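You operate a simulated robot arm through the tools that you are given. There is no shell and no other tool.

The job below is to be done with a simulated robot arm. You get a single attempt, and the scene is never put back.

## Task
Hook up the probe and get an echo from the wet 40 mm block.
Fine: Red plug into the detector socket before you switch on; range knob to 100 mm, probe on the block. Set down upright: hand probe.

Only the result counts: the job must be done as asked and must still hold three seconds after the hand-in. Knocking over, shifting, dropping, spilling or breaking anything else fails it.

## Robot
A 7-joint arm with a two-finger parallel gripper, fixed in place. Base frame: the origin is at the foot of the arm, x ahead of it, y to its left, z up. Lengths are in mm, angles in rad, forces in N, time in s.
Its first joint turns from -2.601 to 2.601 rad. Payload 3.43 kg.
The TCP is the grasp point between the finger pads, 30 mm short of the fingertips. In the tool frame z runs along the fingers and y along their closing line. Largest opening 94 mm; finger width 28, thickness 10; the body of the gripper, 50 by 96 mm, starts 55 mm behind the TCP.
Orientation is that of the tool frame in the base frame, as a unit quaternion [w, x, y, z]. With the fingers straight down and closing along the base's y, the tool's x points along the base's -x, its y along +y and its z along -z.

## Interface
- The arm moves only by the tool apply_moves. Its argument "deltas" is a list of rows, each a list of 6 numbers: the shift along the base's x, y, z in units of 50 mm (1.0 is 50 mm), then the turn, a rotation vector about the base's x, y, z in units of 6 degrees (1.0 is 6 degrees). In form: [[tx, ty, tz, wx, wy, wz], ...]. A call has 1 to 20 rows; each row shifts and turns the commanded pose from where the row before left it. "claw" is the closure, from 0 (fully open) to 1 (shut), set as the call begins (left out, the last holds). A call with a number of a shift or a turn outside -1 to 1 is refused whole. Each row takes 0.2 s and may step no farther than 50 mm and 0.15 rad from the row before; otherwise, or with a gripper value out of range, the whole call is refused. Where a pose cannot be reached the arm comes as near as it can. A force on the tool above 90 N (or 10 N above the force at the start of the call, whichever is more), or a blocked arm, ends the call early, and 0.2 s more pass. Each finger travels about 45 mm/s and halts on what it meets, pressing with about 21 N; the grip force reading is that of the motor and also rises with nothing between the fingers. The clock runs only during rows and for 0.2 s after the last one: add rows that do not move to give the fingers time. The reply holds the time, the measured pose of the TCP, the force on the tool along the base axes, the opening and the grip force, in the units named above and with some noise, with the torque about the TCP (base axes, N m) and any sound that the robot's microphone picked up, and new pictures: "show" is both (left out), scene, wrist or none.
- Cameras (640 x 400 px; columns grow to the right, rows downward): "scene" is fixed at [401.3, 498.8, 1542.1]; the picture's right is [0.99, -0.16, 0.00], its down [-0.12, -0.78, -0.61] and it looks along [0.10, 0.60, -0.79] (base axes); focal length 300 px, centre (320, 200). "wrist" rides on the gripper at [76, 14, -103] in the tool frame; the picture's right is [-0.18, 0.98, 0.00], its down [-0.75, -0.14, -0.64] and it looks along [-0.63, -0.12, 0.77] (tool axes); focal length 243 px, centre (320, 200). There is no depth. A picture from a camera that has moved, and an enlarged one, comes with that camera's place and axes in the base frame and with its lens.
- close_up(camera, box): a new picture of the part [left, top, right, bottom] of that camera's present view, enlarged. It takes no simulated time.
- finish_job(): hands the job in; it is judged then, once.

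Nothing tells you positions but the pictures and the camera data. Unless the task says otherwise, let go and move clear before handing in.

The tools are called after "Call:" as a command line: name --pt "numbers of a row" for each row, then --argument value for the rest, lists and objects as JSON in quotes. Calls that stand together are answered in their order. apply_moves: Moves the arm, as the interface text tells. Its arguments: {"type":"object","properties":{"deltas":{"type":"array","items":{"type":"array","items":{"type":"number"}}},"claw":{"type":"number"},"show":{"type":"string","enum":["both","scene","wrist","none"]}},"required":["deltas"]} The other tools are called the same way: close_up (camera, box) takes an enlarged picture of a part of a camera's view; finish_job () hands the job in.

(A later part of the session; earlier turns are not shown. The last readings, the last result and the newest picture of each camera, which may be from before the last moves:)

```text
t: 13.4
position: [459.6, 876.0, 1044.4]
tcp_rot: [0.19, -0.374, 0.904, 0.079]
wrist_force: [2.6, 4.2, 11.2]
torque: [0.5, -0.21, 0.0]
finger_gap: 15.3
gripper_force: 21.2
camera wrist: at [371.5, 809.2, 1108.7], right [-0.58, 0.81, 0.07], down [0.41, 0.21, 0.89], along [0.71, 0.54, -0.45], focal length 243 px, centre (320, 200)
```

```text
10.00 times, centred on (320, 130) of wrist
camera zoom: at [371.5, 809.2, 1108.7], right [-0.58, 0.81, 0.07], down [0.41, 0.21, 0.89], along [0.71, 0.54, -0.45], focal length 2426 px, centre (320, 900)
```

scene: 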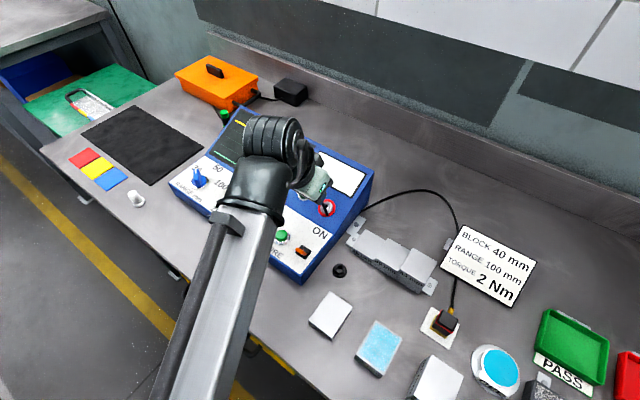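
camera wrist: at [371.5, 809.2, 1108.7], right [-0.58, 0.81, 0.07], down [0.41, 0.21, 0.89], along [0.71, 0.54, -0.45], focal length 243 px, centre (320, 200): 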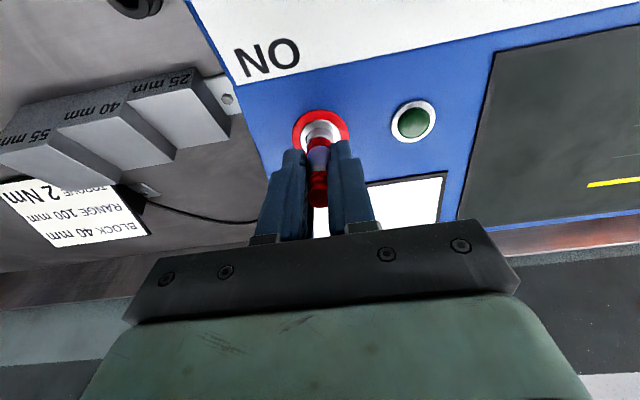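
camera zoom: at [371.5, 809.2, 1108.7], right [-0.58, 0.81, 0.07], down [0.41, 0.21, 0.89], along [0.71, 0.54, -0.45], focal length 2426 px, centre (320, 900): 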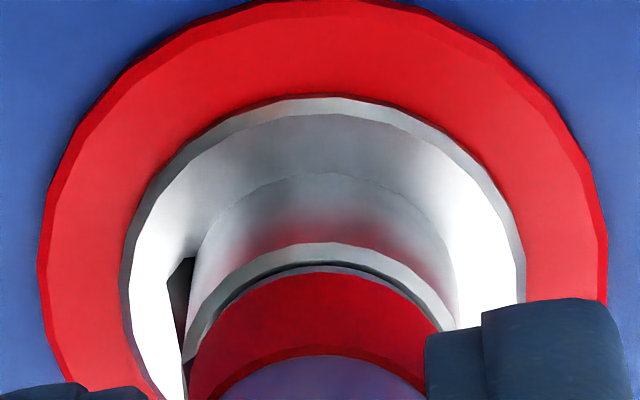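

It is now pressing with about 8 N along the axis, plus a similar uphill side force. I relieve this by shifting 1.2 mm uphill before pushing further.

Call:
apply_moves --pt "0.0156 0.0156 0.0096 0 0 0" --pt "0 0 0 0 0 0" --show "wrist"

Call:
close_up --camera "wrist" --box '[288, 110, 352, 150]'

Call:
close_up --camera "scene" --box '[290, 180, 370, 230]'

```text
t: 14.0
position: [461.1, 877.1, 1044.4]
tcp_rot: [0.188, -0.375, 0.904, 0.078]
wrist_force: [-0.5, 0.0, 8.8]
torque: [0.24, -0.08, 0.02]
finger_gap: 15.3
gripper_force: 20.8
camera wrist: at [371.7, 809.5, 1108.2], right [-0.58, 0.81, 0.07], down [0.41, 0.21, 0.89], along [0.71, 0.54, -0.45], focal length 243 px, centre (320, 200)
```

wrist: 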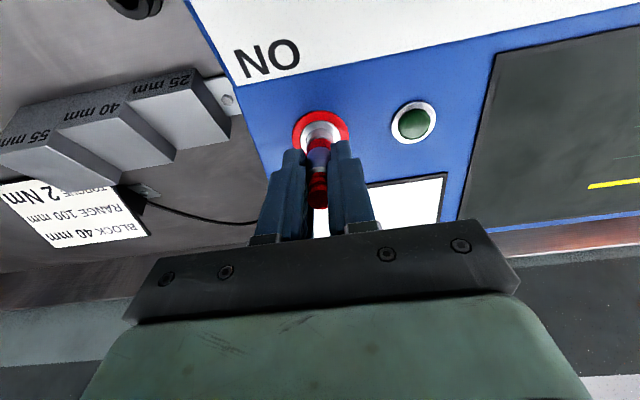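

```text
10.00 times, centred on (320, 130) of wrist
camera zoom: at [371.7, 809.5, 1108.2], right [-0.58, 0.81, 0.07], down [0.41, 0.21, 0.89], along [0.71, 0.54, -0.45], focal length 2426 px, centre (320, 900)
```

zoom: 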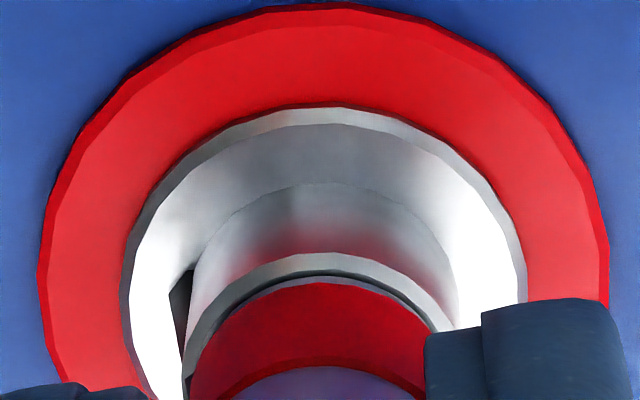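

```text
8.00 times, centred on (330, 205) of scene
camera zoom: at [401.3, 498.8, 1542.1], right [0.99, -0.16, 0.0], down [-0.12, -0.78, -0.61], along [0.1, 0.6, -0.79], focal length 2403 px, centre (240, 160)
```

zoom: 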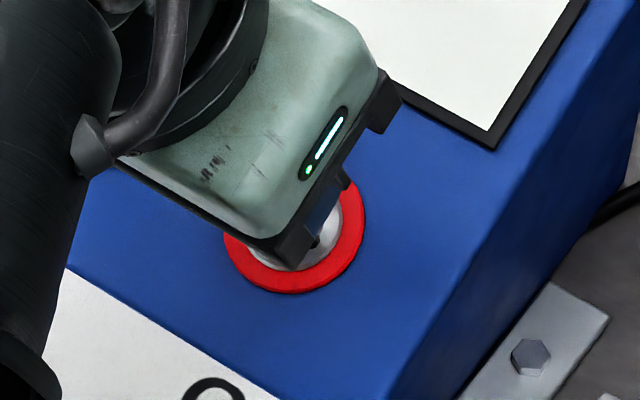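

The side force is mostly relieved. I push 3 mm further along the axis to see if it seats.

Call:
apply_moves --pt "0.0085 0.0085 -0.0275 0 0 0" --pt "0.0085 0.0085 -0.0275 0 0 0" --pt "0 0 0 0 0 0" --show "wrist"

Call:
close_up --camera "wrist" --box '[288, 110, 352, 150]'

Call:
close_up --camera "wrist" --box '[280, 100, 360, 220]'

```text
t: 14.8
position: [460.4, 876.9, 1042.3]
tcp_rot: [0.189, -0.375, 0.904, 0.08]
wrist_force: [-7.9, -7.4, 20.0]
torque: [0.36, 0.47, 0.21]
finger_gap: 14.0
gripper_force: 20.6
camera wrist: at [372.2, 809.9, 1106.1], right [-0.58, 0.81, 0.07], down [0.41, 0.21, 0.89], along [0.71, 0.54, -0.45], focal length 243 px, centre (320, 200)
```

wrist: 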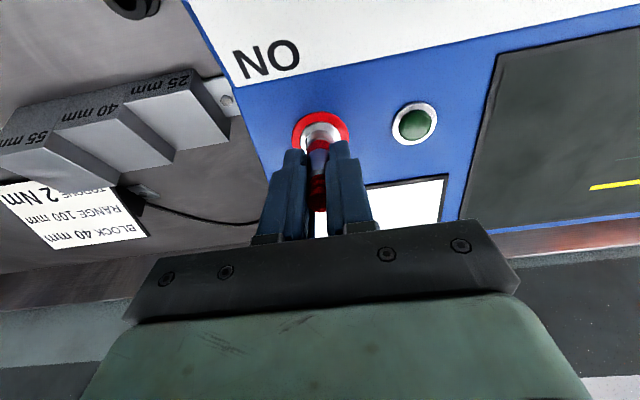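

```text
10.00 times, centred on (320, 130) of wrist
camera zoom: at [372.2, 809.9, 1106.1], right [-0.58, 0.81, 0.07], down [0.41, 0.21, 0.89], along [0.71, 0.54, -0.45], focal length 2426 px, centre (320, 900)
```

zoom: 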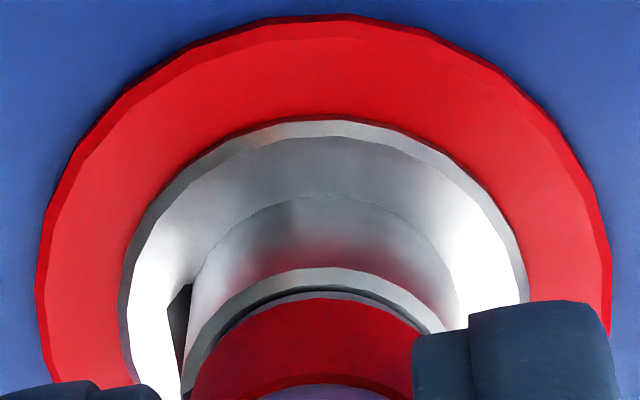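

```text
3.33 times, centred on (320, 160) of wrist
camera zoom: at [372.2, 809.9, 1106.1], right [-0.58, 0.81, 0.07], down [0.41, 0.21, 0.89], along [0.71, 0.54, -0.45], focal length 809 px, centre (320, 333)
```

zoom: 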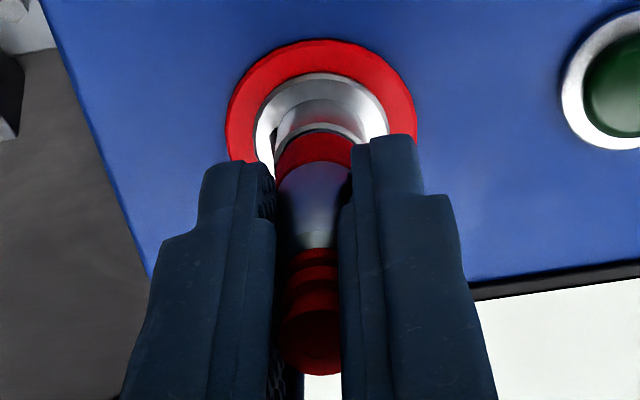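

The plug stopped moving against about 22 N axial force and now slides in the fingers, so it may be seated. I release, back off along the axis and inspect.

Call:
apply_moves --pt "-0.0085 -0.0085 0.0275 0 0 0" --pt "0 0 0 0 0 0" --pt "0 0 0 0 0 0" --pt "-0.113 -0.113 0.367 0 0 0" --pt "-0.141 -0.141 0.459 0 0 0" --pt "-0.141 -0.141 0.459 0 0 0" --pt "0 0 0 0 0 0" --claw 0.6

Call:
close_up --camera "wrist" --box '[280, 70, 360, 190]'

Call:
close_up --camera "scene" --box '[290, 180, 370, 230]'

```text
t: 16.4
position: [441.9, 859.3, 1108.0]
tcp_rot: [0.188, -0.374, 0.905, 0.077]
wrist_force: [0.4, 0.7, 0.2]
torque: [-0.02, -0.01, 0.01]
finger_gap: 37.5
gripper_force: 0.0
camera wrist: at [353.4, 791.8, 1171.0], right [-0.58, 0.81, 0.07], down [0.41, 0.21, 0.89], along [0.71, 0.54, -0.45], focal length 243 px, centre (320, 200)
```

scene: 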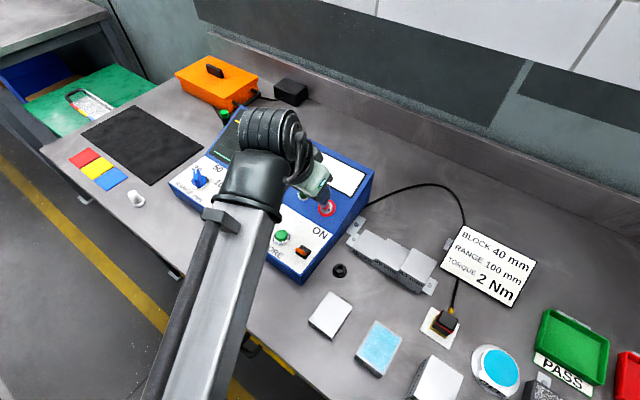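
wrist: 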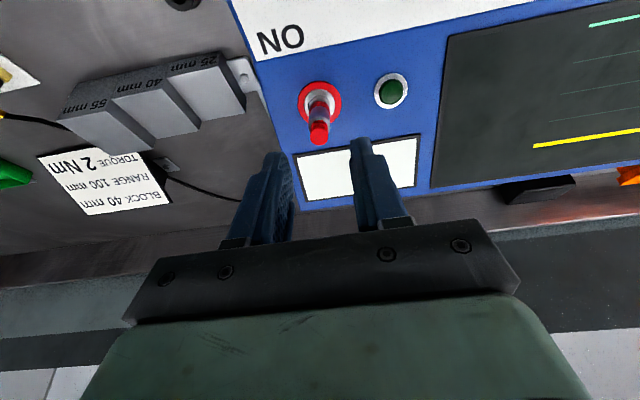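

```text
3.33 times, centred on (320, 130) of wrist
camera zoom: at [353.4, 791.8, 1171.0], right [-0.58, 0.81, 0.07], down [0.41, 0.21, 0.89], along [0.71, 0.54, -0.45], focal length 809 px, centre (320, 433)
```

zoom: 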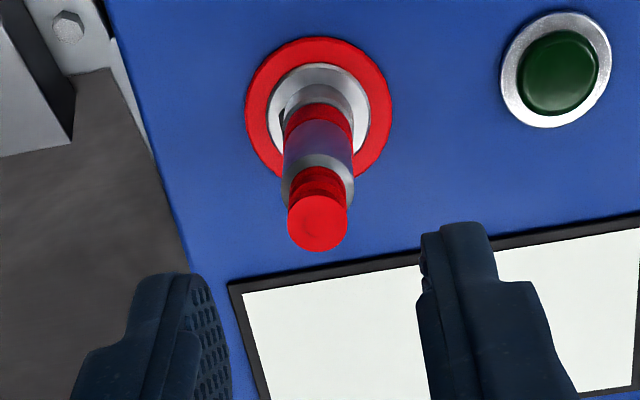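

```text
8.00 times, centred on (330, 205) of scene
camera zoom: at [401.3, 498.8, 1542.1], right [0.99, -0.16, 0.0], down [-0.12, -0.78, -0.61], along [0.1, 0.6, -0.79], focal length 2403 px, centre (240, 160)
```

zoom: 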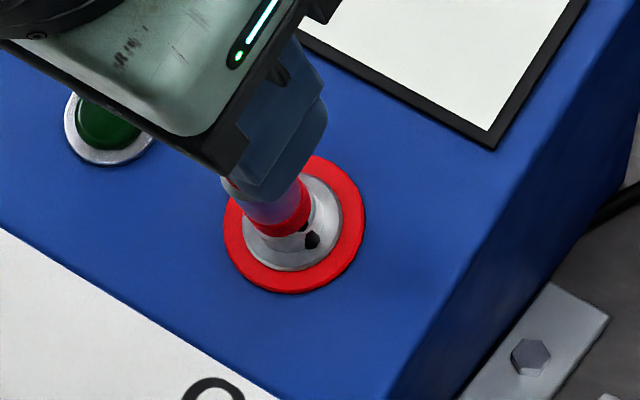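

The plug stays in the socket. I zoom in to judge whether it is fully home.

Call:
close_up --camera "wrist" --box '[296, 75, 344, 105]'

Call:
close_up --camera "wrist" --box '[290, 75, 350, 150]'

Call:
close_up --camera "scene" --box '[314, 195, 346, 215]'

```text
13.33 times, centred on (320, 90) of wrist
camera zoom: at [353.4, 791.8, 1171.0], right [-0.58, 0.81, 0.07], down [0.41, 0.21, 0.89], along [0.71, 0.54, -0.45], focal length 3235 px, centre (320, 1667)
```

zoom: 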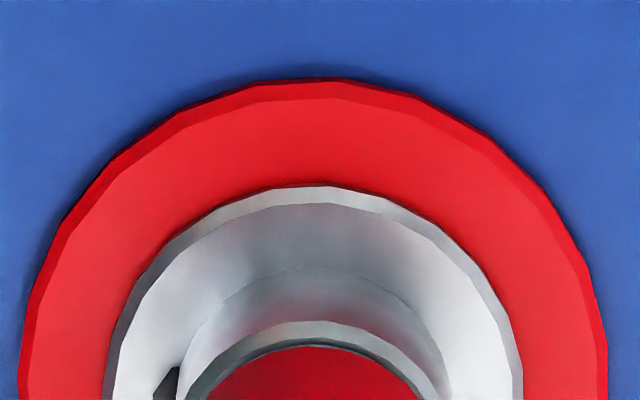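

```text
5.33 times, centred on (320, 112) of wrist
camera zoom: at [353.4, 791.8, 1171.0], right [-0.58, 0.81, 0.07], down [0.41, 0.21, 0.89], along [0.71, 0.54, -0.45], focal length 1294 px, centre (320, 667)
```

zoom: 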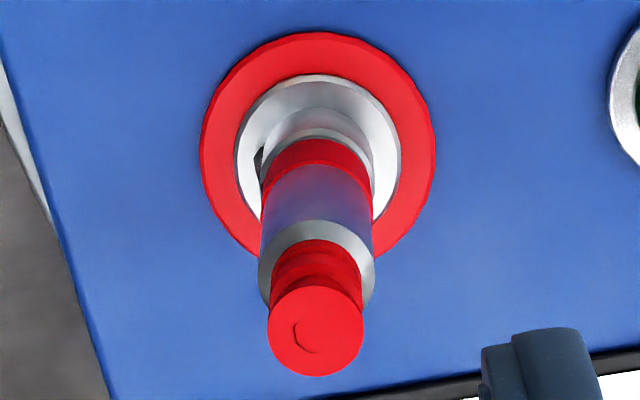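

```text
16.00 times, centred on (330, 205) of scene
camera zoom: at [401.3, 498.8, 1542.1], right [0.99, -0.16, 0.0], down [-0.12, -0.78, -0.61], along [0.1, 0.6, -0.79], focal length 4805 px, centre (160, 120)
```

zoom: 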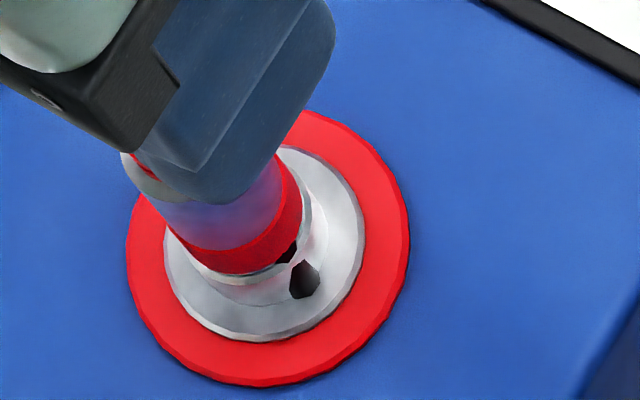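

It looks home, with the red band against the socket rim. To be sure before switching on, I close the fingers and press lightly on the plug's cap along the axis.

Call:
apply_moves --pt "0 0 0 0 0 0" --pt "0 0 0 0 0 0" --pt "0.085 0.085 -0.275 0 0 0" --pt "0.085 0.085 -0.275 0 0 0" --pt "0 0 0 0 0 0" --claw 1.0 --show "wrist"

Call:
close_up --camera "wrist" --box '[280, 80, 360, 200]'

```text
t: 17.6
position: [448.8, 867.3, 1081.0]
tcp_rot: [0.189, -0.375, 0.904, 0.079]
wrist_force: [-3.9, -4.2, 14.3]
torque: [0.01, -0.01, -0.02]
finger_gap: 0.0
gripper_force: 21.4
camera wrist: at [361.5, 800.0, 1144.4], right [-0.58, 0.81, 0.07], down [0.41, 0.21, 0.89], along [0.71, 0.54, -0.45], focal length 243 px, centre (320, 200)
```

wrist: 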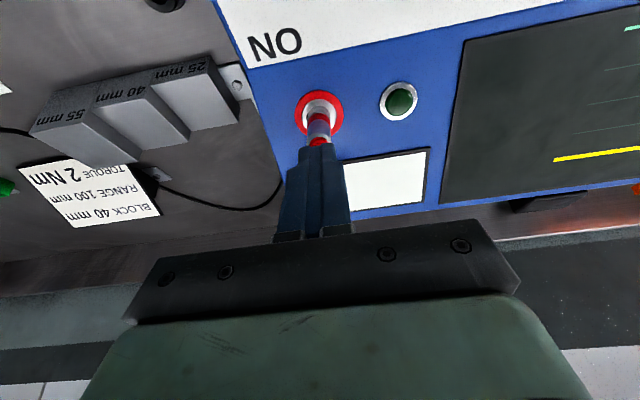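

```text
3.33 times, centred on (320, 140) of wrist
camera zoom: at [361.5, 800.0, 1144.4], right [-0.58, 0.81, 0.07], down [0.41, 0.21, 0.89], along [0.71, 0.54, -0.45], focal length 809 px, centre (320, 400)
```

zoom: 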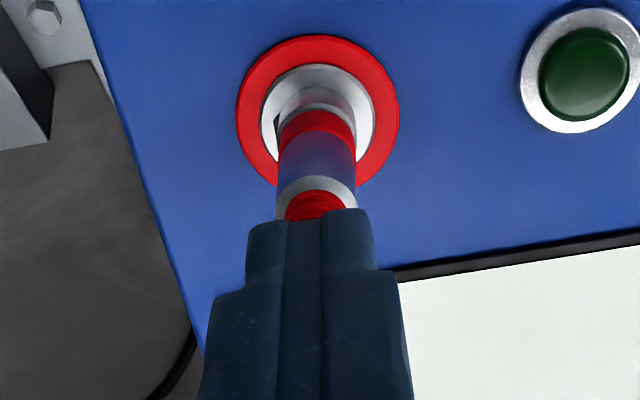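

I have contact with the cap at 15 N. I press a bit harder to see whether the plug moves in.

Call:
apply_moves --pt "0.0056 0.0056 -0.0184 0 0 0" --pt "0.0056 0.0056 -0.0184 0 0 0" --pt "0.0056 0.0056 -0.0184 0 0 0" --pt "0 0 0 0 0 0" --show "wrist"

Call:
close_up --camera "wrist" --box '[280, 80, 360, 200]'

Call:
close_up --camera "wrist" --box '[290, 90, 354, 130]'

```text
t: 18.6
position: [450.1, 866.9, 1079.0]
tcp_rot: [0.191, -0.373, 0.905, 0.08]
wrist_force: [-14.0, -14.2, 48.4]
torque: [0.01, -0.06, -0.03]
finger_gap: 0.0
gripper_force: 21.0
camera wrist: at [361.0, 799.3, 1143.4], right [-0.58, 0.81, 0.08], down [0.41, 0.2, 0.89], along [0.71, 0.54, -0.45], focal length 243 px, centre (320, 200)
```

wrist: 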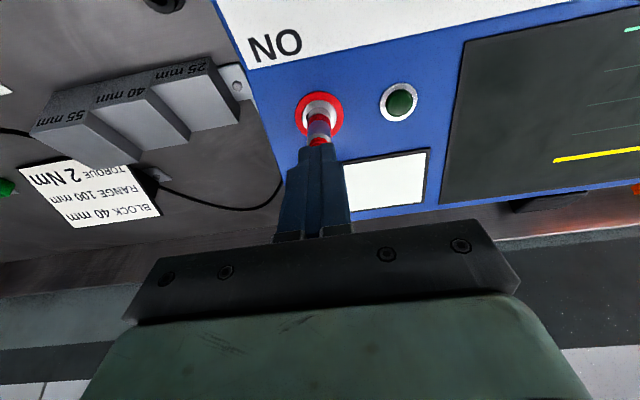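

```text
3.33 times, centred on (320, 140) of wrist
camera zoom: at [361.0, 799.3, 1143.4], right [-0.58, 0.81, 0.08], down [0.41, 0.2, 0.89], along [0.71, 0.54, -0.45], focal length 809 px, centre (320, 400)
```

zoom: 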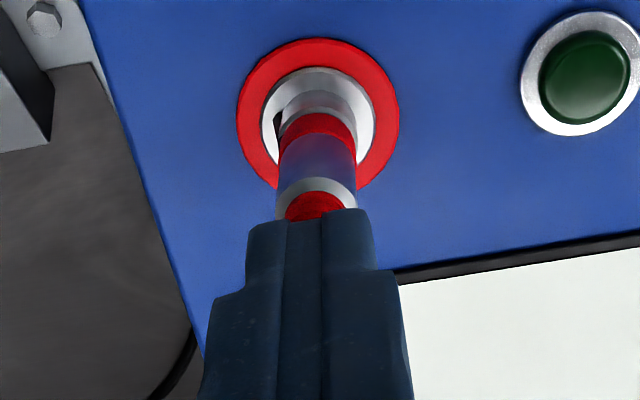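

```text
10.00 times, centred on (322, 110) of wrist
camera zoom: at [361.0, 799.3, 1143.4], right [-0.58, 0.81, 0.08], down [0.41, 0.2, 0.89], along [0.71, 0.54, -0.45], focal length 2426 px, centre (300, 1100)
```

zoom: 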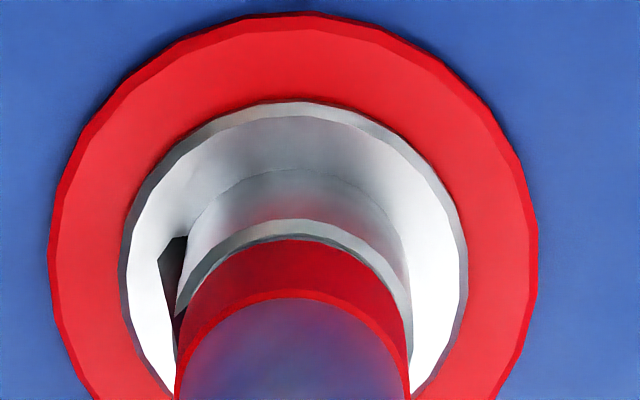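

The plug stayed solid under about 52 N, and the red band sits flush and concentric on the rim, so it is fully seated. I back off, untilt, and move to look at the range knob.

Call:
apply_moves --pt "-0.113 -0.113 0.367 0 0 0" --pt "-0.169 -0.169 0.55 0 0 0" --pt "-0.169 -0.169 0.55 0 0 0" --pt "-0.76 0.386 -0.07 -0.6925 0.6925 0" --pt "-0.76 0.386 -0.07 -0.6925 0.6925 0" --pt "-0.76 0.386 -0.07 -0.6925 0.6925 0" --pt "-0.76 0.386 -0.07 -0.6925 0.6925 0" --pt "-0.76 0.386 -0.07 0 0 0" --pt "-0.76 0.386 -0.07 0 0 0" --pt "0 0 0 0 0 0" --claw 0.5

Call:
close_up --camera "wrist" --box '[320, 40, 480, 160]'

Call:
close_up --camera "scene" --box '[290, 170, 386, 230]'

```text
t: 20.8
position: [198.9, 961.5, 1126.8]
tcp_rot: [0.001, -0.382, 0.924, 0.001]
wrist_force: [0.4, -0.7, 0.6]
torque: [0.0, -0.01, -0.02]
finger_gap: 46.9
gripper_force: 0.1
camera wrist: at [134.2, 918.7, 1231.0], right [-0.56, 0.83, 0.0], down [0.63, 0.43, 0.64], along [0.53, 0.36, -0.77], focal length 243 px, centre (320, 200)
```

scene: 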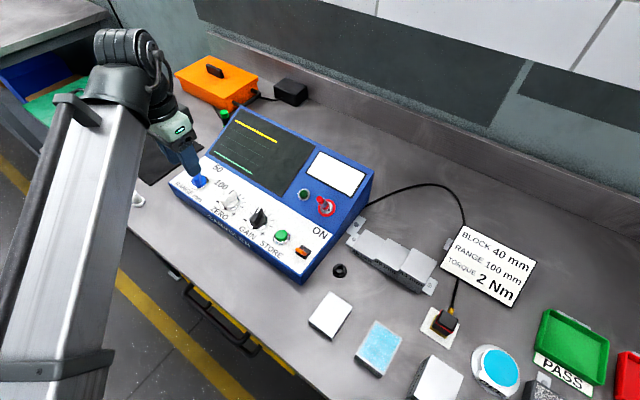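
wrist: 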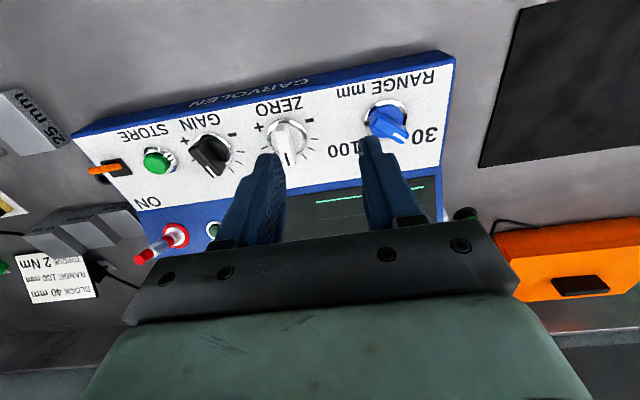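

```text
3.33 times, centred on (400, 100) of wrist
camera zoom: at [134.2, 918.7, 1231.0], right [-0.56, 0.83, 0.0], down [0.63, 0.43, 0.64], along [0.53, 0.36, -0.77], focal length 809 px, centre (53, 533)
```

zoom: 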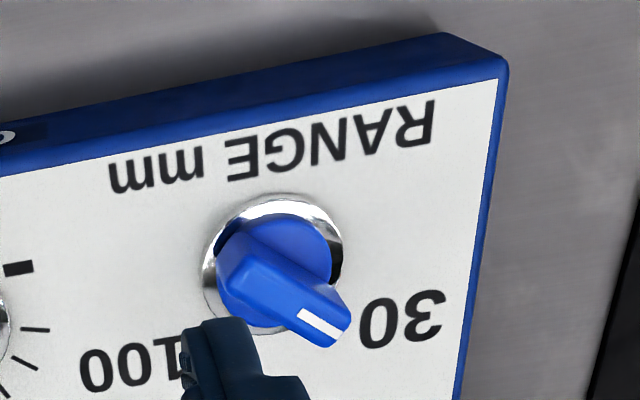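

```text
6.67 times, centred on (338, 200) of scene
camera zoom: at [401.3, 498.8, 1542.1], right [0.99, -0.16, 0.0], down [-0.12, -0.78, -0.61], along [0.1, 0.6, -0.79], focal length 2002 px, centre (200, 200)
```

zoom: 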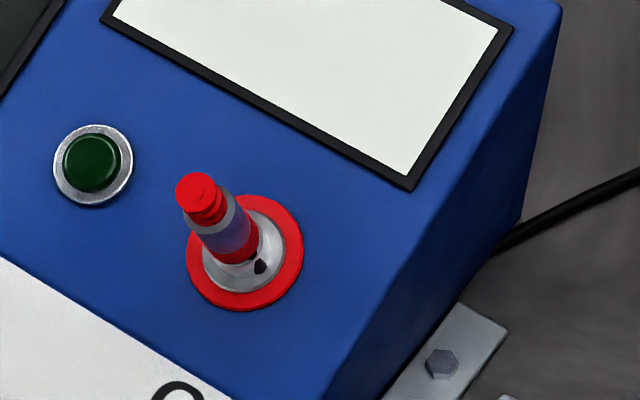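

The range knob is at about (177, 1035), with 30, 50 and 100 at −60°, 0° and +60°, so it needs a 120° clockwise turn. I move over the knob and yaw the fingers to straddle its pointer bar, checking the reach while still high.

Call:
apply_moves --pt "-0.044 0.147 -0.07 0 0 1" --pt "-0.044 0.147 -0.07 0 0 1" --pt "-0.044 0.147 -0.07 0 0 1" --pt "-0.044 0.147 -0.07 0 0 1" --pt "-0.044 0.147 -0.07 0 0 1" --pt "-0.044 0.147 -0.07 0 0 1" --pt "-0.044 0.147 -0.07 0 0 1" --pt "-0.044 0.147 -0.07 0 0 1" --pt "-0.044 0.147 -0.07 0 0 1" --pt "-0.044 0.147 -0.07 0 0 1" --pt "0 0 0 0 0 0" --pt "0 0 0 0 0 0"

Call:
close_up --camera "wrist" --box '[240, 80, 400, 200]'

```text
t: 23.4
position: [178.5, 1033.4, 1093.5]
tcp_rot: [0.001, 0.793, -0.609, 0.0]
wrist_force: [0.8, -0.6, -0.9]
torque: [0.01, -0.06, 0.0]
finger_gap: 46.9
gripper_force: 0.1
camera wrist: at [185.2, 957.5, 1197.4], right [-1.0, -0.08, 0.0], down [-0.06, 0.76, 0.64], along [-0.05, 0.64, -0.77], focal length 243 px, centre (320, 200)
```

scene: 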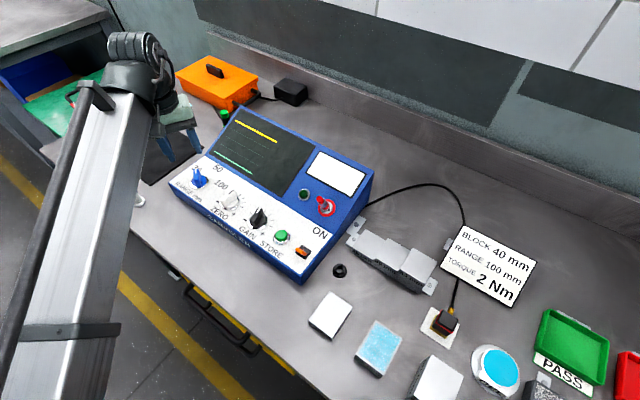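
wrist: 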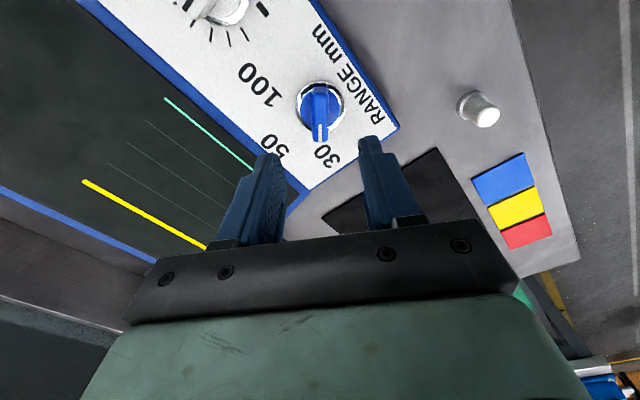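

```text
3.33 times, centred on (320, 140) of wrist
camera zoom: at [185.2, 957.5, 1197.4], right [-1.0, -0.08, 0.0], down [-0.06, 0.76, 0.64], along [-0.05, 0.64, -0.77], focal length 809 px, centre (320, 400)
```

zoom: 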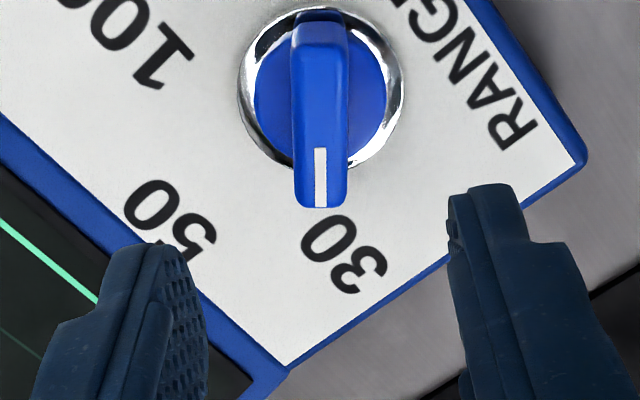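

The arm reaches here with the tool straight down. The bar points at azimuth ≈94.5°, so the detents are about ±50° around 50. I correct the yaw by −10.5° and descend to just above the knob.

Call:
apply_moves --pt "0 0 -0.4 0 0 -0.875" --pt "0 0 -0.4 0 0 -0.875" --pt "0 0 0 0 0 0"

Call:
close_up --camera "wrist" --box '[240, 80, 400, 200]'

Call:
close_up --camera "scene" --box '[160, 140, 240, 200]'

```text
t: 24.2
position: [177.6, 1035.3, 1055.0]
tcp_rot: [0.0, 0.734, -0.68, 0.0]
wrist_force: [0.4, 0.3, 0.6]
torque: [0.03, 0.0, -0.01]
finger_gap: 47.1
gripper_force: 0.0
camera wrist: at [169.7, 957.7, 1157.7], right [-0.99, 0.11, 0.0], down [0.08, 0.76, 0.64], along [0.07, 0.64, -0.77], focal length 243 px, centre (320, 200)
```

scene: 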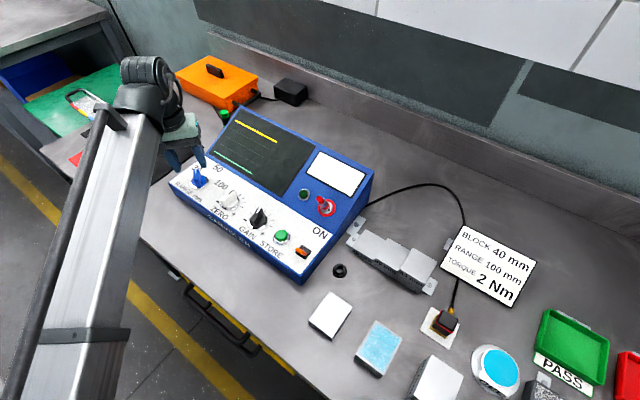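
wrist: 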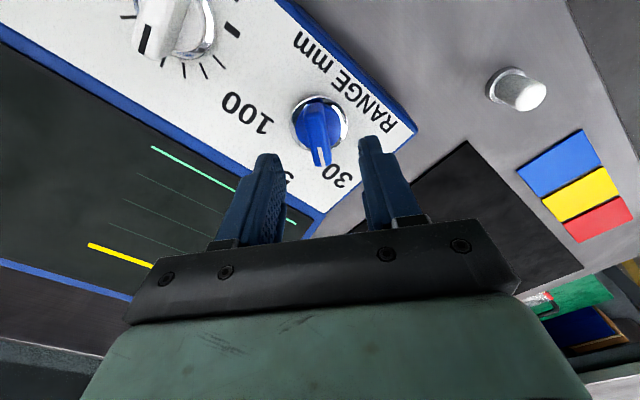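

```text
3.33 times, centred on (320, 140) of wrist
camera zoom: at [169.7, 957.7, 1157.7], right [-0.99, 0.11, 0.0], down [0.08, 0.76, 0.64], along [0.07, 0.64, -0.77], focal length 809 px, centre (320, 400)
```

zoom: 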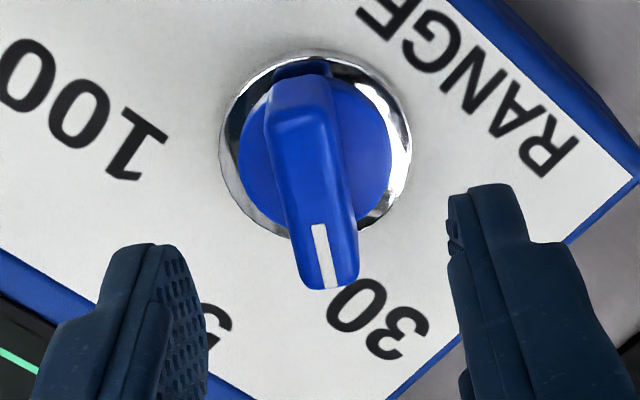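

```text
6.67 times, centred on (200, 170) of scene
camera zoom: at [401.3, 498.8, 1542.1], right [0.99, -0.16, 0.0], down [-0.12, -0.78, -0.61], along [0.1, 0.6, -0.79], focal length 2002 px, centre (1120, 400)
```

zoom: 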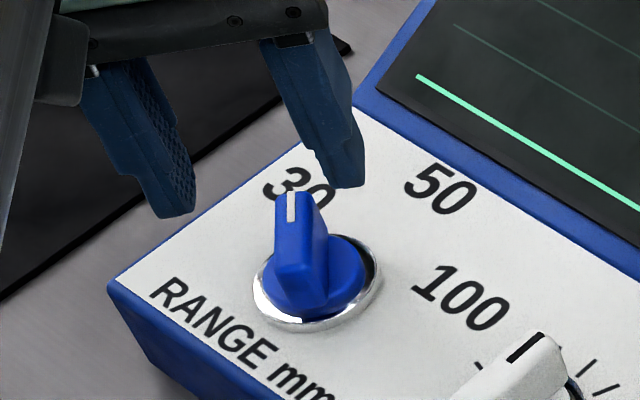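

The bar top is near z≈996 and the disc is low (≈977). I lower the fingertips to z≈981 around the bar and close on it.

Call:
apply_moves --pt "0.016 -0.03 -0.3 0 0 0" --pt "0 0 -0.3 0 0 0" --pt "0 0 -0.28 0 0 0" --pt "0 0 0 0 0 0" --show "wrist"

Call:
close_up --camera "wrist" --box '[240, 80, 400, 200]'

Call:
close_up --camera "scene" --box '[160, 140, 240, 200]'

```text
t: 25.2
position: [178.2, 1033.3, 1010.4]
tcp_rot: [0.001, 0.734, -0.679, 0.0]
wrist_force: [0.1, -0.4, -0.2]
torque: [-0.01, 0.01, -0.03]
finger_gap: 47.0
gripper_force: 0.1
camera wrist: at [170.3, 956.6, 1113.7], right [-0.99, 0.11, 0.0], down [0.08, 0.76, 0.64], along [0.07, 0.64, -0.77], focal length 243 px, centre (320, 200)
```

wrist: 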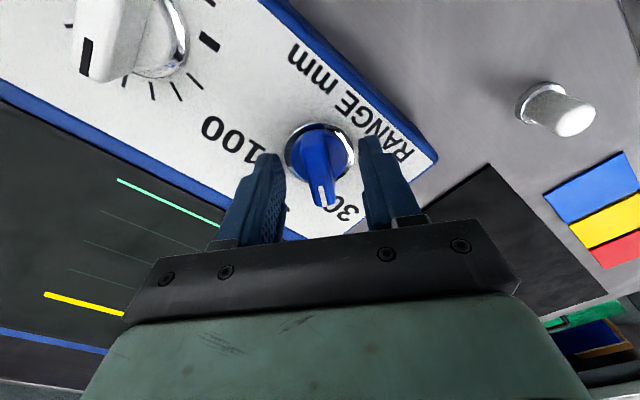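

```text
3.33 times, centred on (320, 140) of wrist
camera zoom: at [170.3, 956.6, 1113.7], right [-0.99, 0.11, 0.0], down [0.08, 0.76, 0.64], along [0.07, 0.64, -0.77], focal length 809 px, centre (320, 400)
```

zoom: 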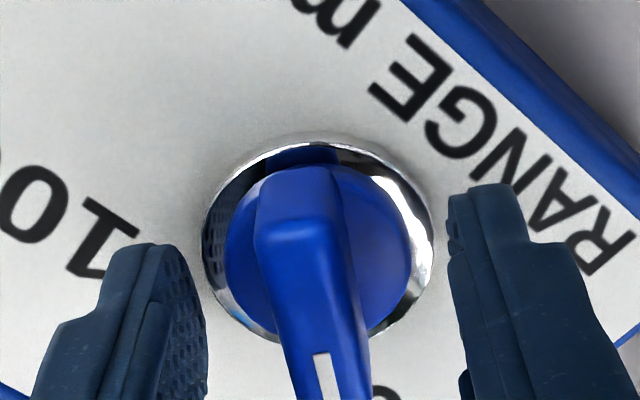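

```text
6.67 times, centred on (200, 170) of scene
camera zoom: at [401.3, 498.8, 1542.1], right [0.99, -0.16, 0.0], down [-0.12, -0.78, -0.61], along [0.1, 0.6, -0.79], focal length 2002 px, centre (1120, 400)
```

zoom: 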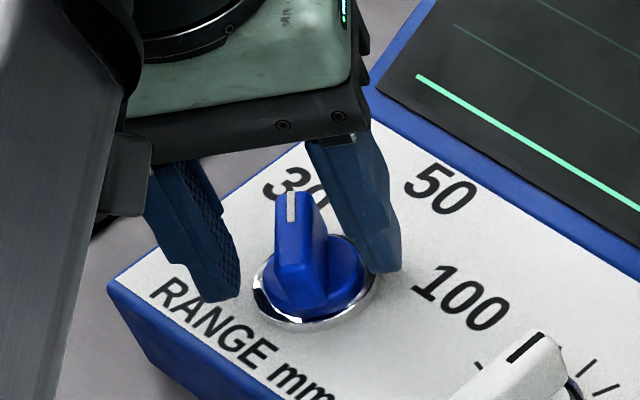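

The fingers straddle the bar evenly. I close.

Call:
apply_moves --pt "0 0 0 0 0 0" --pt "0 0 0 0 0 0" --pt "0 0 0 0 0 0" --pt "0 0 0 0 0 0" --claw 1.0 --show "wrist"

Call:
close_up --camera "wrist" --box '[240, 80, 400, 200]'

```text
t: 26.2
position: [179.1, 1032.5, 1009.2]
tcp_rot: [0.0, 0.734, -0.68, -0.001]
wrist_force: [5.1, 0.3, -1.2]
torque: [0.13, -0.03, 0.01]
finger_gap: 14.3
gripper_force: 45.0
camera wrist: at [170.9, 956.5, 1113.8], right [-0.99, 0.11, 0.0], down [0.08, 0.76, 0.64], along [0.07, 0.64, -0.77], focal length 243 px, centre (320, 200)
```

wrist: 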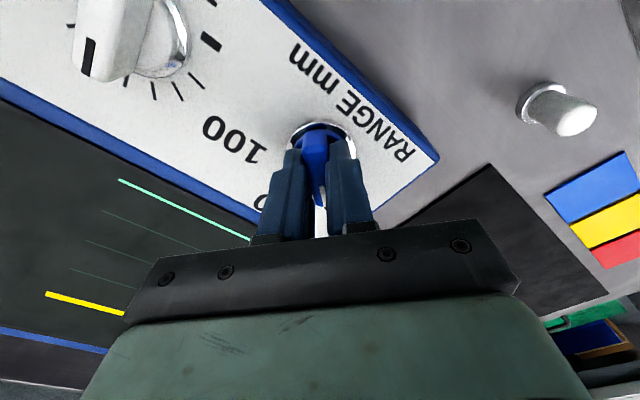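

```text
3.33 times, centred on (320, 140) of wrist
camera zoom: at [170.9, 956.5, 1113.8], right [-0.99, 0.11, 0.0], down [0.08, 0.76, 0.64], along [0.07, 0.64, -0.77], focal length 809 px, centre (320, 400)
```

zoom: 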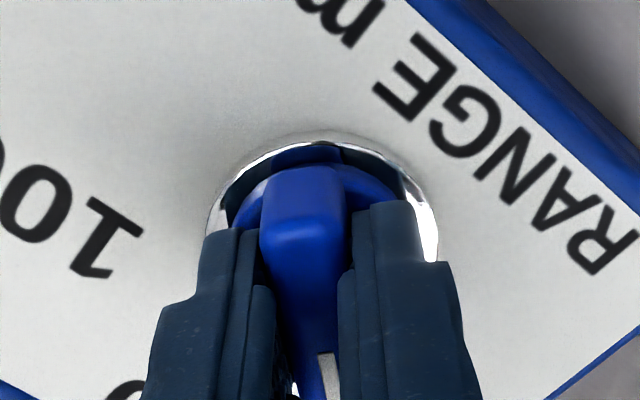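

Gripped at 14.3 mm. I turn it clockwise by half the travel first and check.

Call:
apply_moves --pt "0 0 0 0 0 -0.926" --pt "0 0 0 0 0 -0.926" --pt "0 0 0 0 0 -0.926" --pt "0 0 0 0 0 -0.926" --pt "0 0 0 0 0 -0.926" --pt "0 0 0 0 0 -0.926" --pt "0 0 0 0 0 -0.926" --pt "0 0 0 0 0 -0.926" --pt "0 0 0 0 0 -0.926"

Call:
close_up --camera "wrist" --box '[240, 80, 400, 200]'

Call:
close_up --camera "scene" --box '[160, 140, 240, 200]'

```text
t: 28.2
position: [177.9, 1033.7, 1010.5]
tcp_rot: [0.001, -0.378, 0.926, 0.001]
wrist_force: [-0.9, 12.2, 17.3]
torque: [-0.35, 0.08, 0.08]
finger_gap: 13.8
gripper_force: 44.8
camera wrist: at [113.7, 990.7, 1113.7], right [-0.56, 0.83, 0.0], down [0.64, 0.42, 0.64], along [0.53, 0.36, -0.77], focal length 243 px, centre (320, 200)
```

scene: 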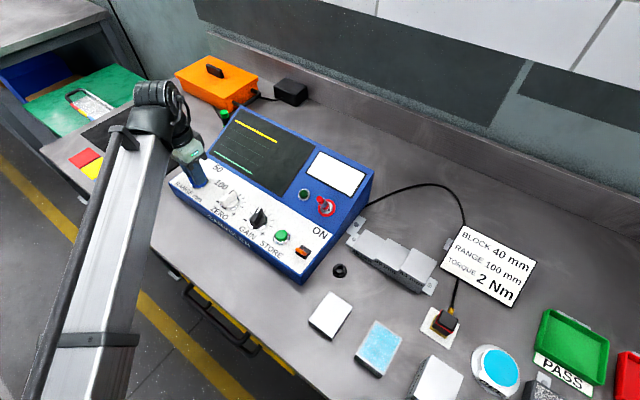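
wrist: 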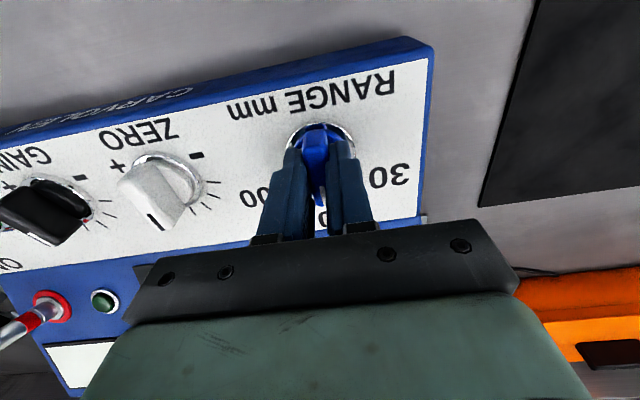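

```text
3.33 times, centred on (320, 140) of wrist
camera zoom: at [113.7, 990.7, 1113.7], right [-0.56, 0.83, 0.0], down [0.64, 0.42, 0.64], along [0.53, 0.36, -0.77], focal length 809 px, centre (320, 400)
```

zoom: 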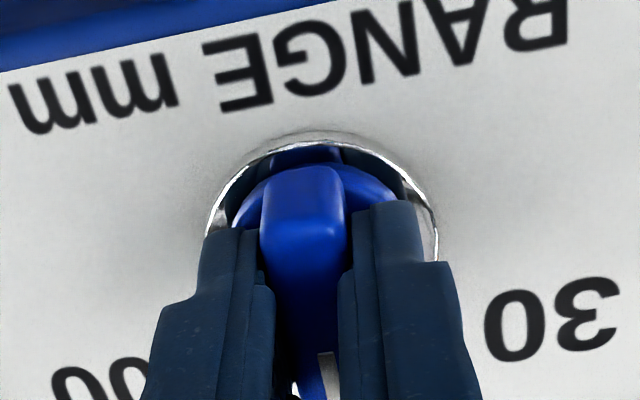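

```text
6.67 times, centred on (200, 170) of scene
camera zoom: at [401.3, 498.8, 1542.1], right [0.99, -0.16, 0.0], down [-0.12, -0.78, -0.61], along [0.1, 0.6, -0.79], focal length 2002 px, centre (1120, 400)
```

zoom: 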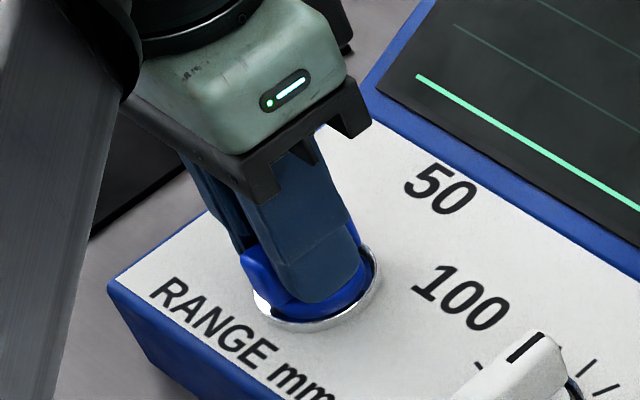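

The knob turned with the hand to 50. I relieve the small side load and turn on toward 100.

Call:
apply_moves --pt "0 0.012 0.014 0 0 -0.926" --pt "0 0 0 0 0 -0.926" --pt "0 0 0 0 0 -0.926" --pt "0 0 0 0 0 -0.926" --pt "0 0 0 0 0 -0.926" --pt "0 0 0 0 0 -0.926" --pt "0 0 0 0 0 -0.926" --pt "0 0 0 0 0 -0.926" --pt "0 0 0 0 0 -0.926"

Call:
close_up --camera "wrist" --box '[240, 80, 400, 200]'

Call:
close_up --camera "scene" --box '[160, 140, 240, 200]'

```text
t: 30.2
position: [177.2, 1034.2, 1010.3]
tcp_rot: [-0.001, 0.048, 0.999, 0.002]
wrist_force: [-11.7, 24.3, 13.4]
torque: [-0.11, -0.54, 1.74]
finger_gap: 13.8
gripper_force: 45.0
camera wrist: at [103.3, 1056.3, 1113.9], right [0.28, 0.96, 0.0], down [0.74, -0.21, 0.64], along [0.62, -0.18, -0.77], focal length 243 px, centre (320, 200)
```

scene: 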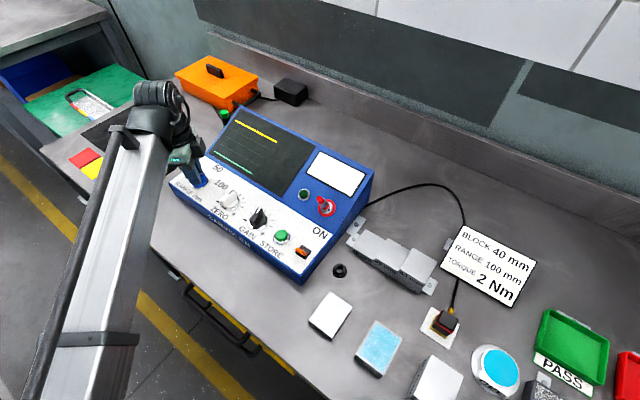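
wrist: 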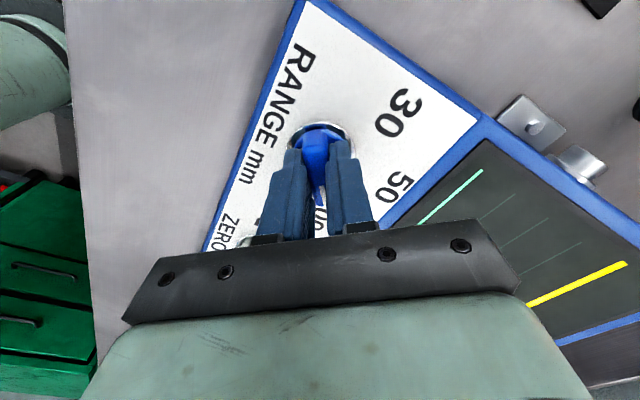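

```text
3.33 times, centred on (320, 140) of wrist
camera zoom: at [103.3, 1056.3, 1113.9], right [0.28, 0.96, 0.0], down [0.74, -0.21, 0.64], along [0.62, -0.18, -0.77], focal length 809 px, centre (320, 400)
```

zoom: 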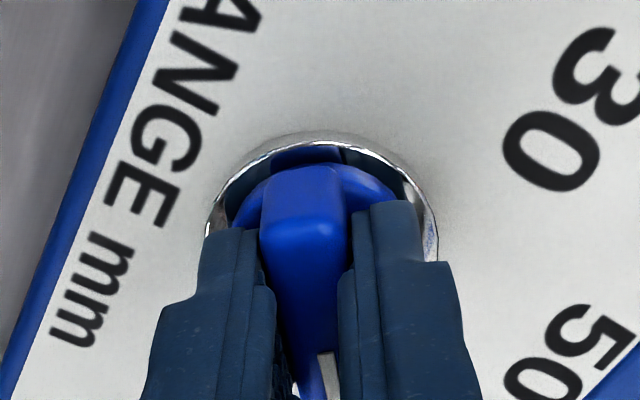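

```text
6.67 times, centred on (200, 170) of scene
camera zoom: at [401.3, 498.8, 1542.1], right [0.99, -0.16, 0.0], down [-0.12, -0.78, -0.61], along [0.1, 0.6, -0.79], focal length 2002 px, centre (1120, 400)
```

zoom: 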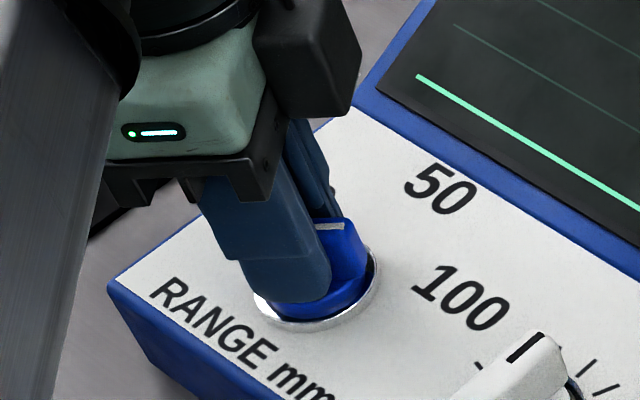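

The resisting torque is 1.7 N·m, so the knob is at a stop or detent near 100. I open and lift to see where it settles.

Call:
apply_moves --pt "0 0 0 0 0 0" --pt "0 0 0 0 0 0" --pt "0 0 0.3 0 0 0" --pt "0 0 0.6 0 0 0" --pt "0 0 0.6 0 0 0" --pt "0 0 0 0 0 0" --claw 0.5

Call:
close_up --camera "wrist" --box '[240, 80, 400, 200]'

Call:
close_up --camera "scene" --box '[160, 140, 240, 200]'

```text
t: 31.6
position: [178.8, 1033.8, 1085.9]
tcp_rot: [0.0, 0.049, 0.999, 0.0]
wrist_force: [0.5, 0.7, -0.4]
torque: [0.02, -0.01, 0.0]
finger_gap: 46.9
gripper_force: 0.1
camera wrist: at [104.6, 1056.3, 1189.4], right [0.28, 0.96, 0.0], down [0.74, -0.21, 0.64], along [0.62, -0.18, -0.77], focal length 243 px, centre (320, 200)
```

scene: 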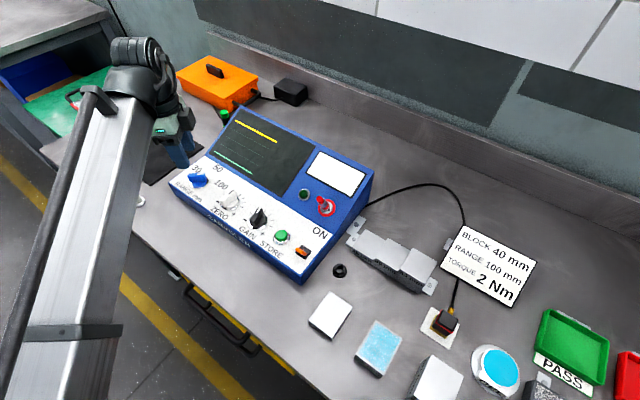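
wrist: 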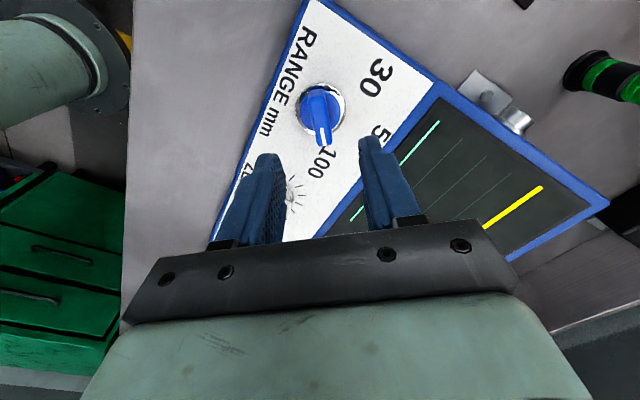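

```text
3.33 times, centred on (320, 140) of wrist
camera zoom: at [104.6, 1056.3, 1189.4], right [0.28, 0.96, 0.0], down [0.74, -0.21, 0.64], along [0.62, -0.18, -0.77], focal length 809 px, centre (320, 400)
```

zoom: 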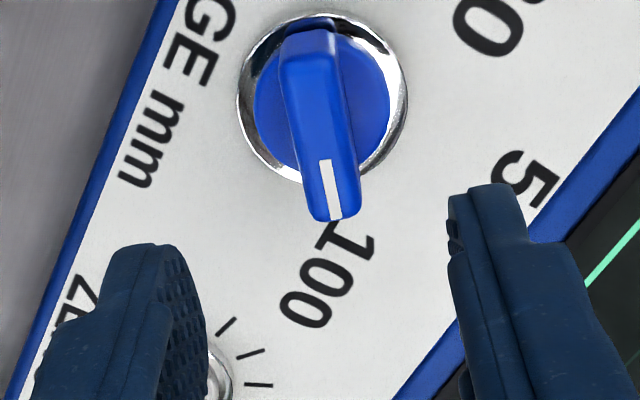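

```text
6.67 times, centred on (200, 170) of scene
camera zoom: at [401.3, 498.8, 1542.1], right [0.99, -0.16, 0.0], down [-0.12, -0.78, -0.61], along [0.1, 0.6, -0.79], focal length 2002 px, centre (1120, 400)
```

zoom: 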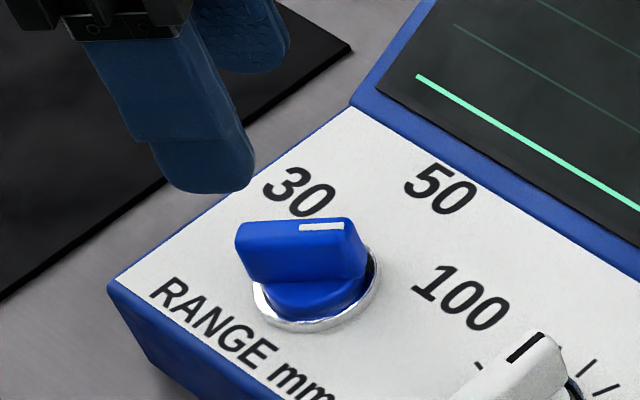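

The pointer now lines up with 100 and mirrors how it sat at 30. Next is the ON switch, so I move above it to inspect the paddle.

Call:
apply_moves --pt "0.49 -0.54 0 0 0 0.935" --pt "0.49 -0.54 0 0 0 0.935" --pt "0.49 -0.54 0 0 0 0.935" --pt "0.49 -0.54 0 0 0 0.935" --pt "0.49 -0.54 0 0 0 0.935" --pt "0.49 -0.54 0 0 0 0.935" --pt "0.49 -0.54 0 0 0 0.935" --pt "0.49 -0.54 0 0 0 0.935" --pt "0.49 -0.54 0 0 0 0.935" --pt "0 0 0 0 0 0" --claw 1.0

Call:
close_up --camera "wrist" --box '[280, 60, 440, 180]'

Call:
close_up --camera "scene" --box '[270, 220, 350, 280]'

```text
t: 33.8
position: [398.7, 790.8, 1084.3]
tcp_rot: [0.001, -0.382, 0.924, 0.001]
wrist_force: [-0.5, 0.4, 0.0]
torque: [0.01, -0.03, -0.05]
finger_gap: 0.0
gripper_force: 20.6
camera wrist: at [334.9, 748.2, 1189.0], right [-0.56, 0.83, 0.0], down [0.63, 0.43, 0.64], along [0.53, 0.36, -0.77], focal length 243 px, centre (320, 200)
```

scene: 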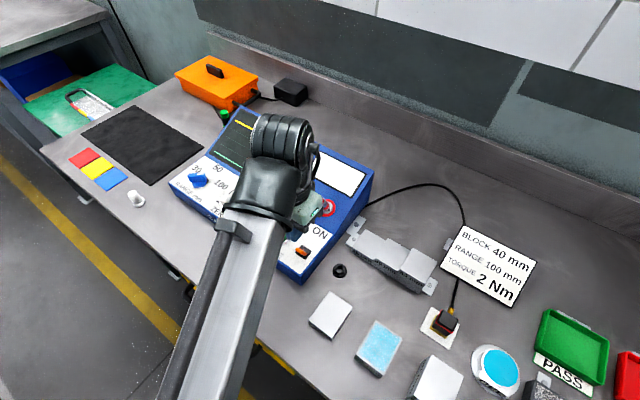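
wrist: 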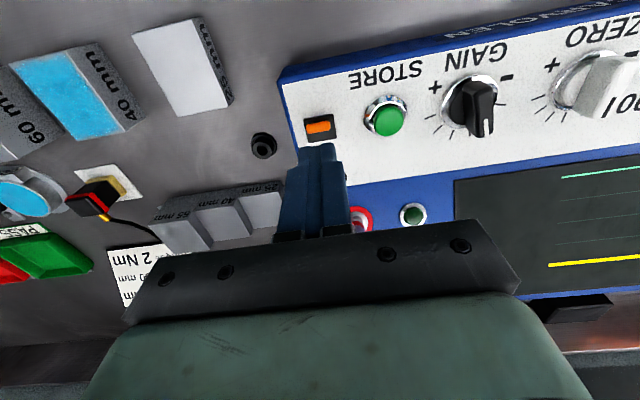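

```text
3.33 times, centred on (360, 120) of wrist
camera zoom: at [334.9, 748.2, 1189.0], right [-0.56, 0.83, 0.0], down [0.63, 0.43, 0.64], along [0.53, 0.36, -0.77], focal length 809 px, centre (187, 467)
```

zoom: 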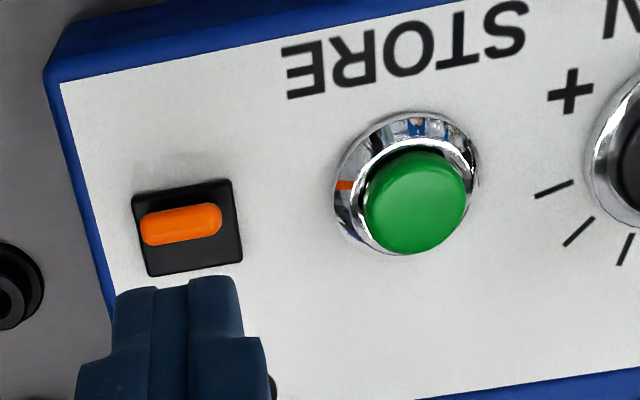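

```text
6.67 times, centred on (310, 250) of scene
camera zoom: at [401.3, 498.8, 1542.1], right [0.99, -0.16, 0.0], down [-0.12, -0.78, -0.61], along [0.1, 0.6, -0.79], focal length 2002 px, centre (387, -133)
```

zoom: 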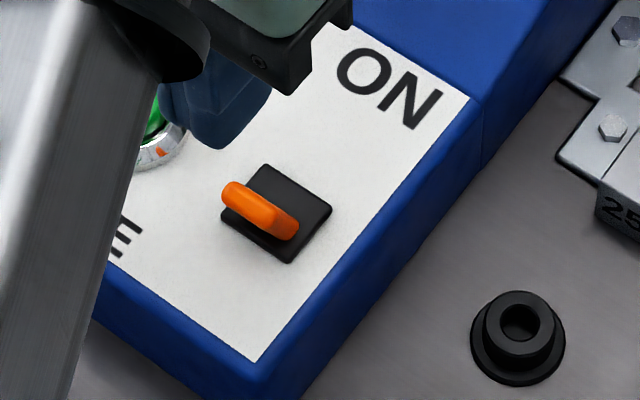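

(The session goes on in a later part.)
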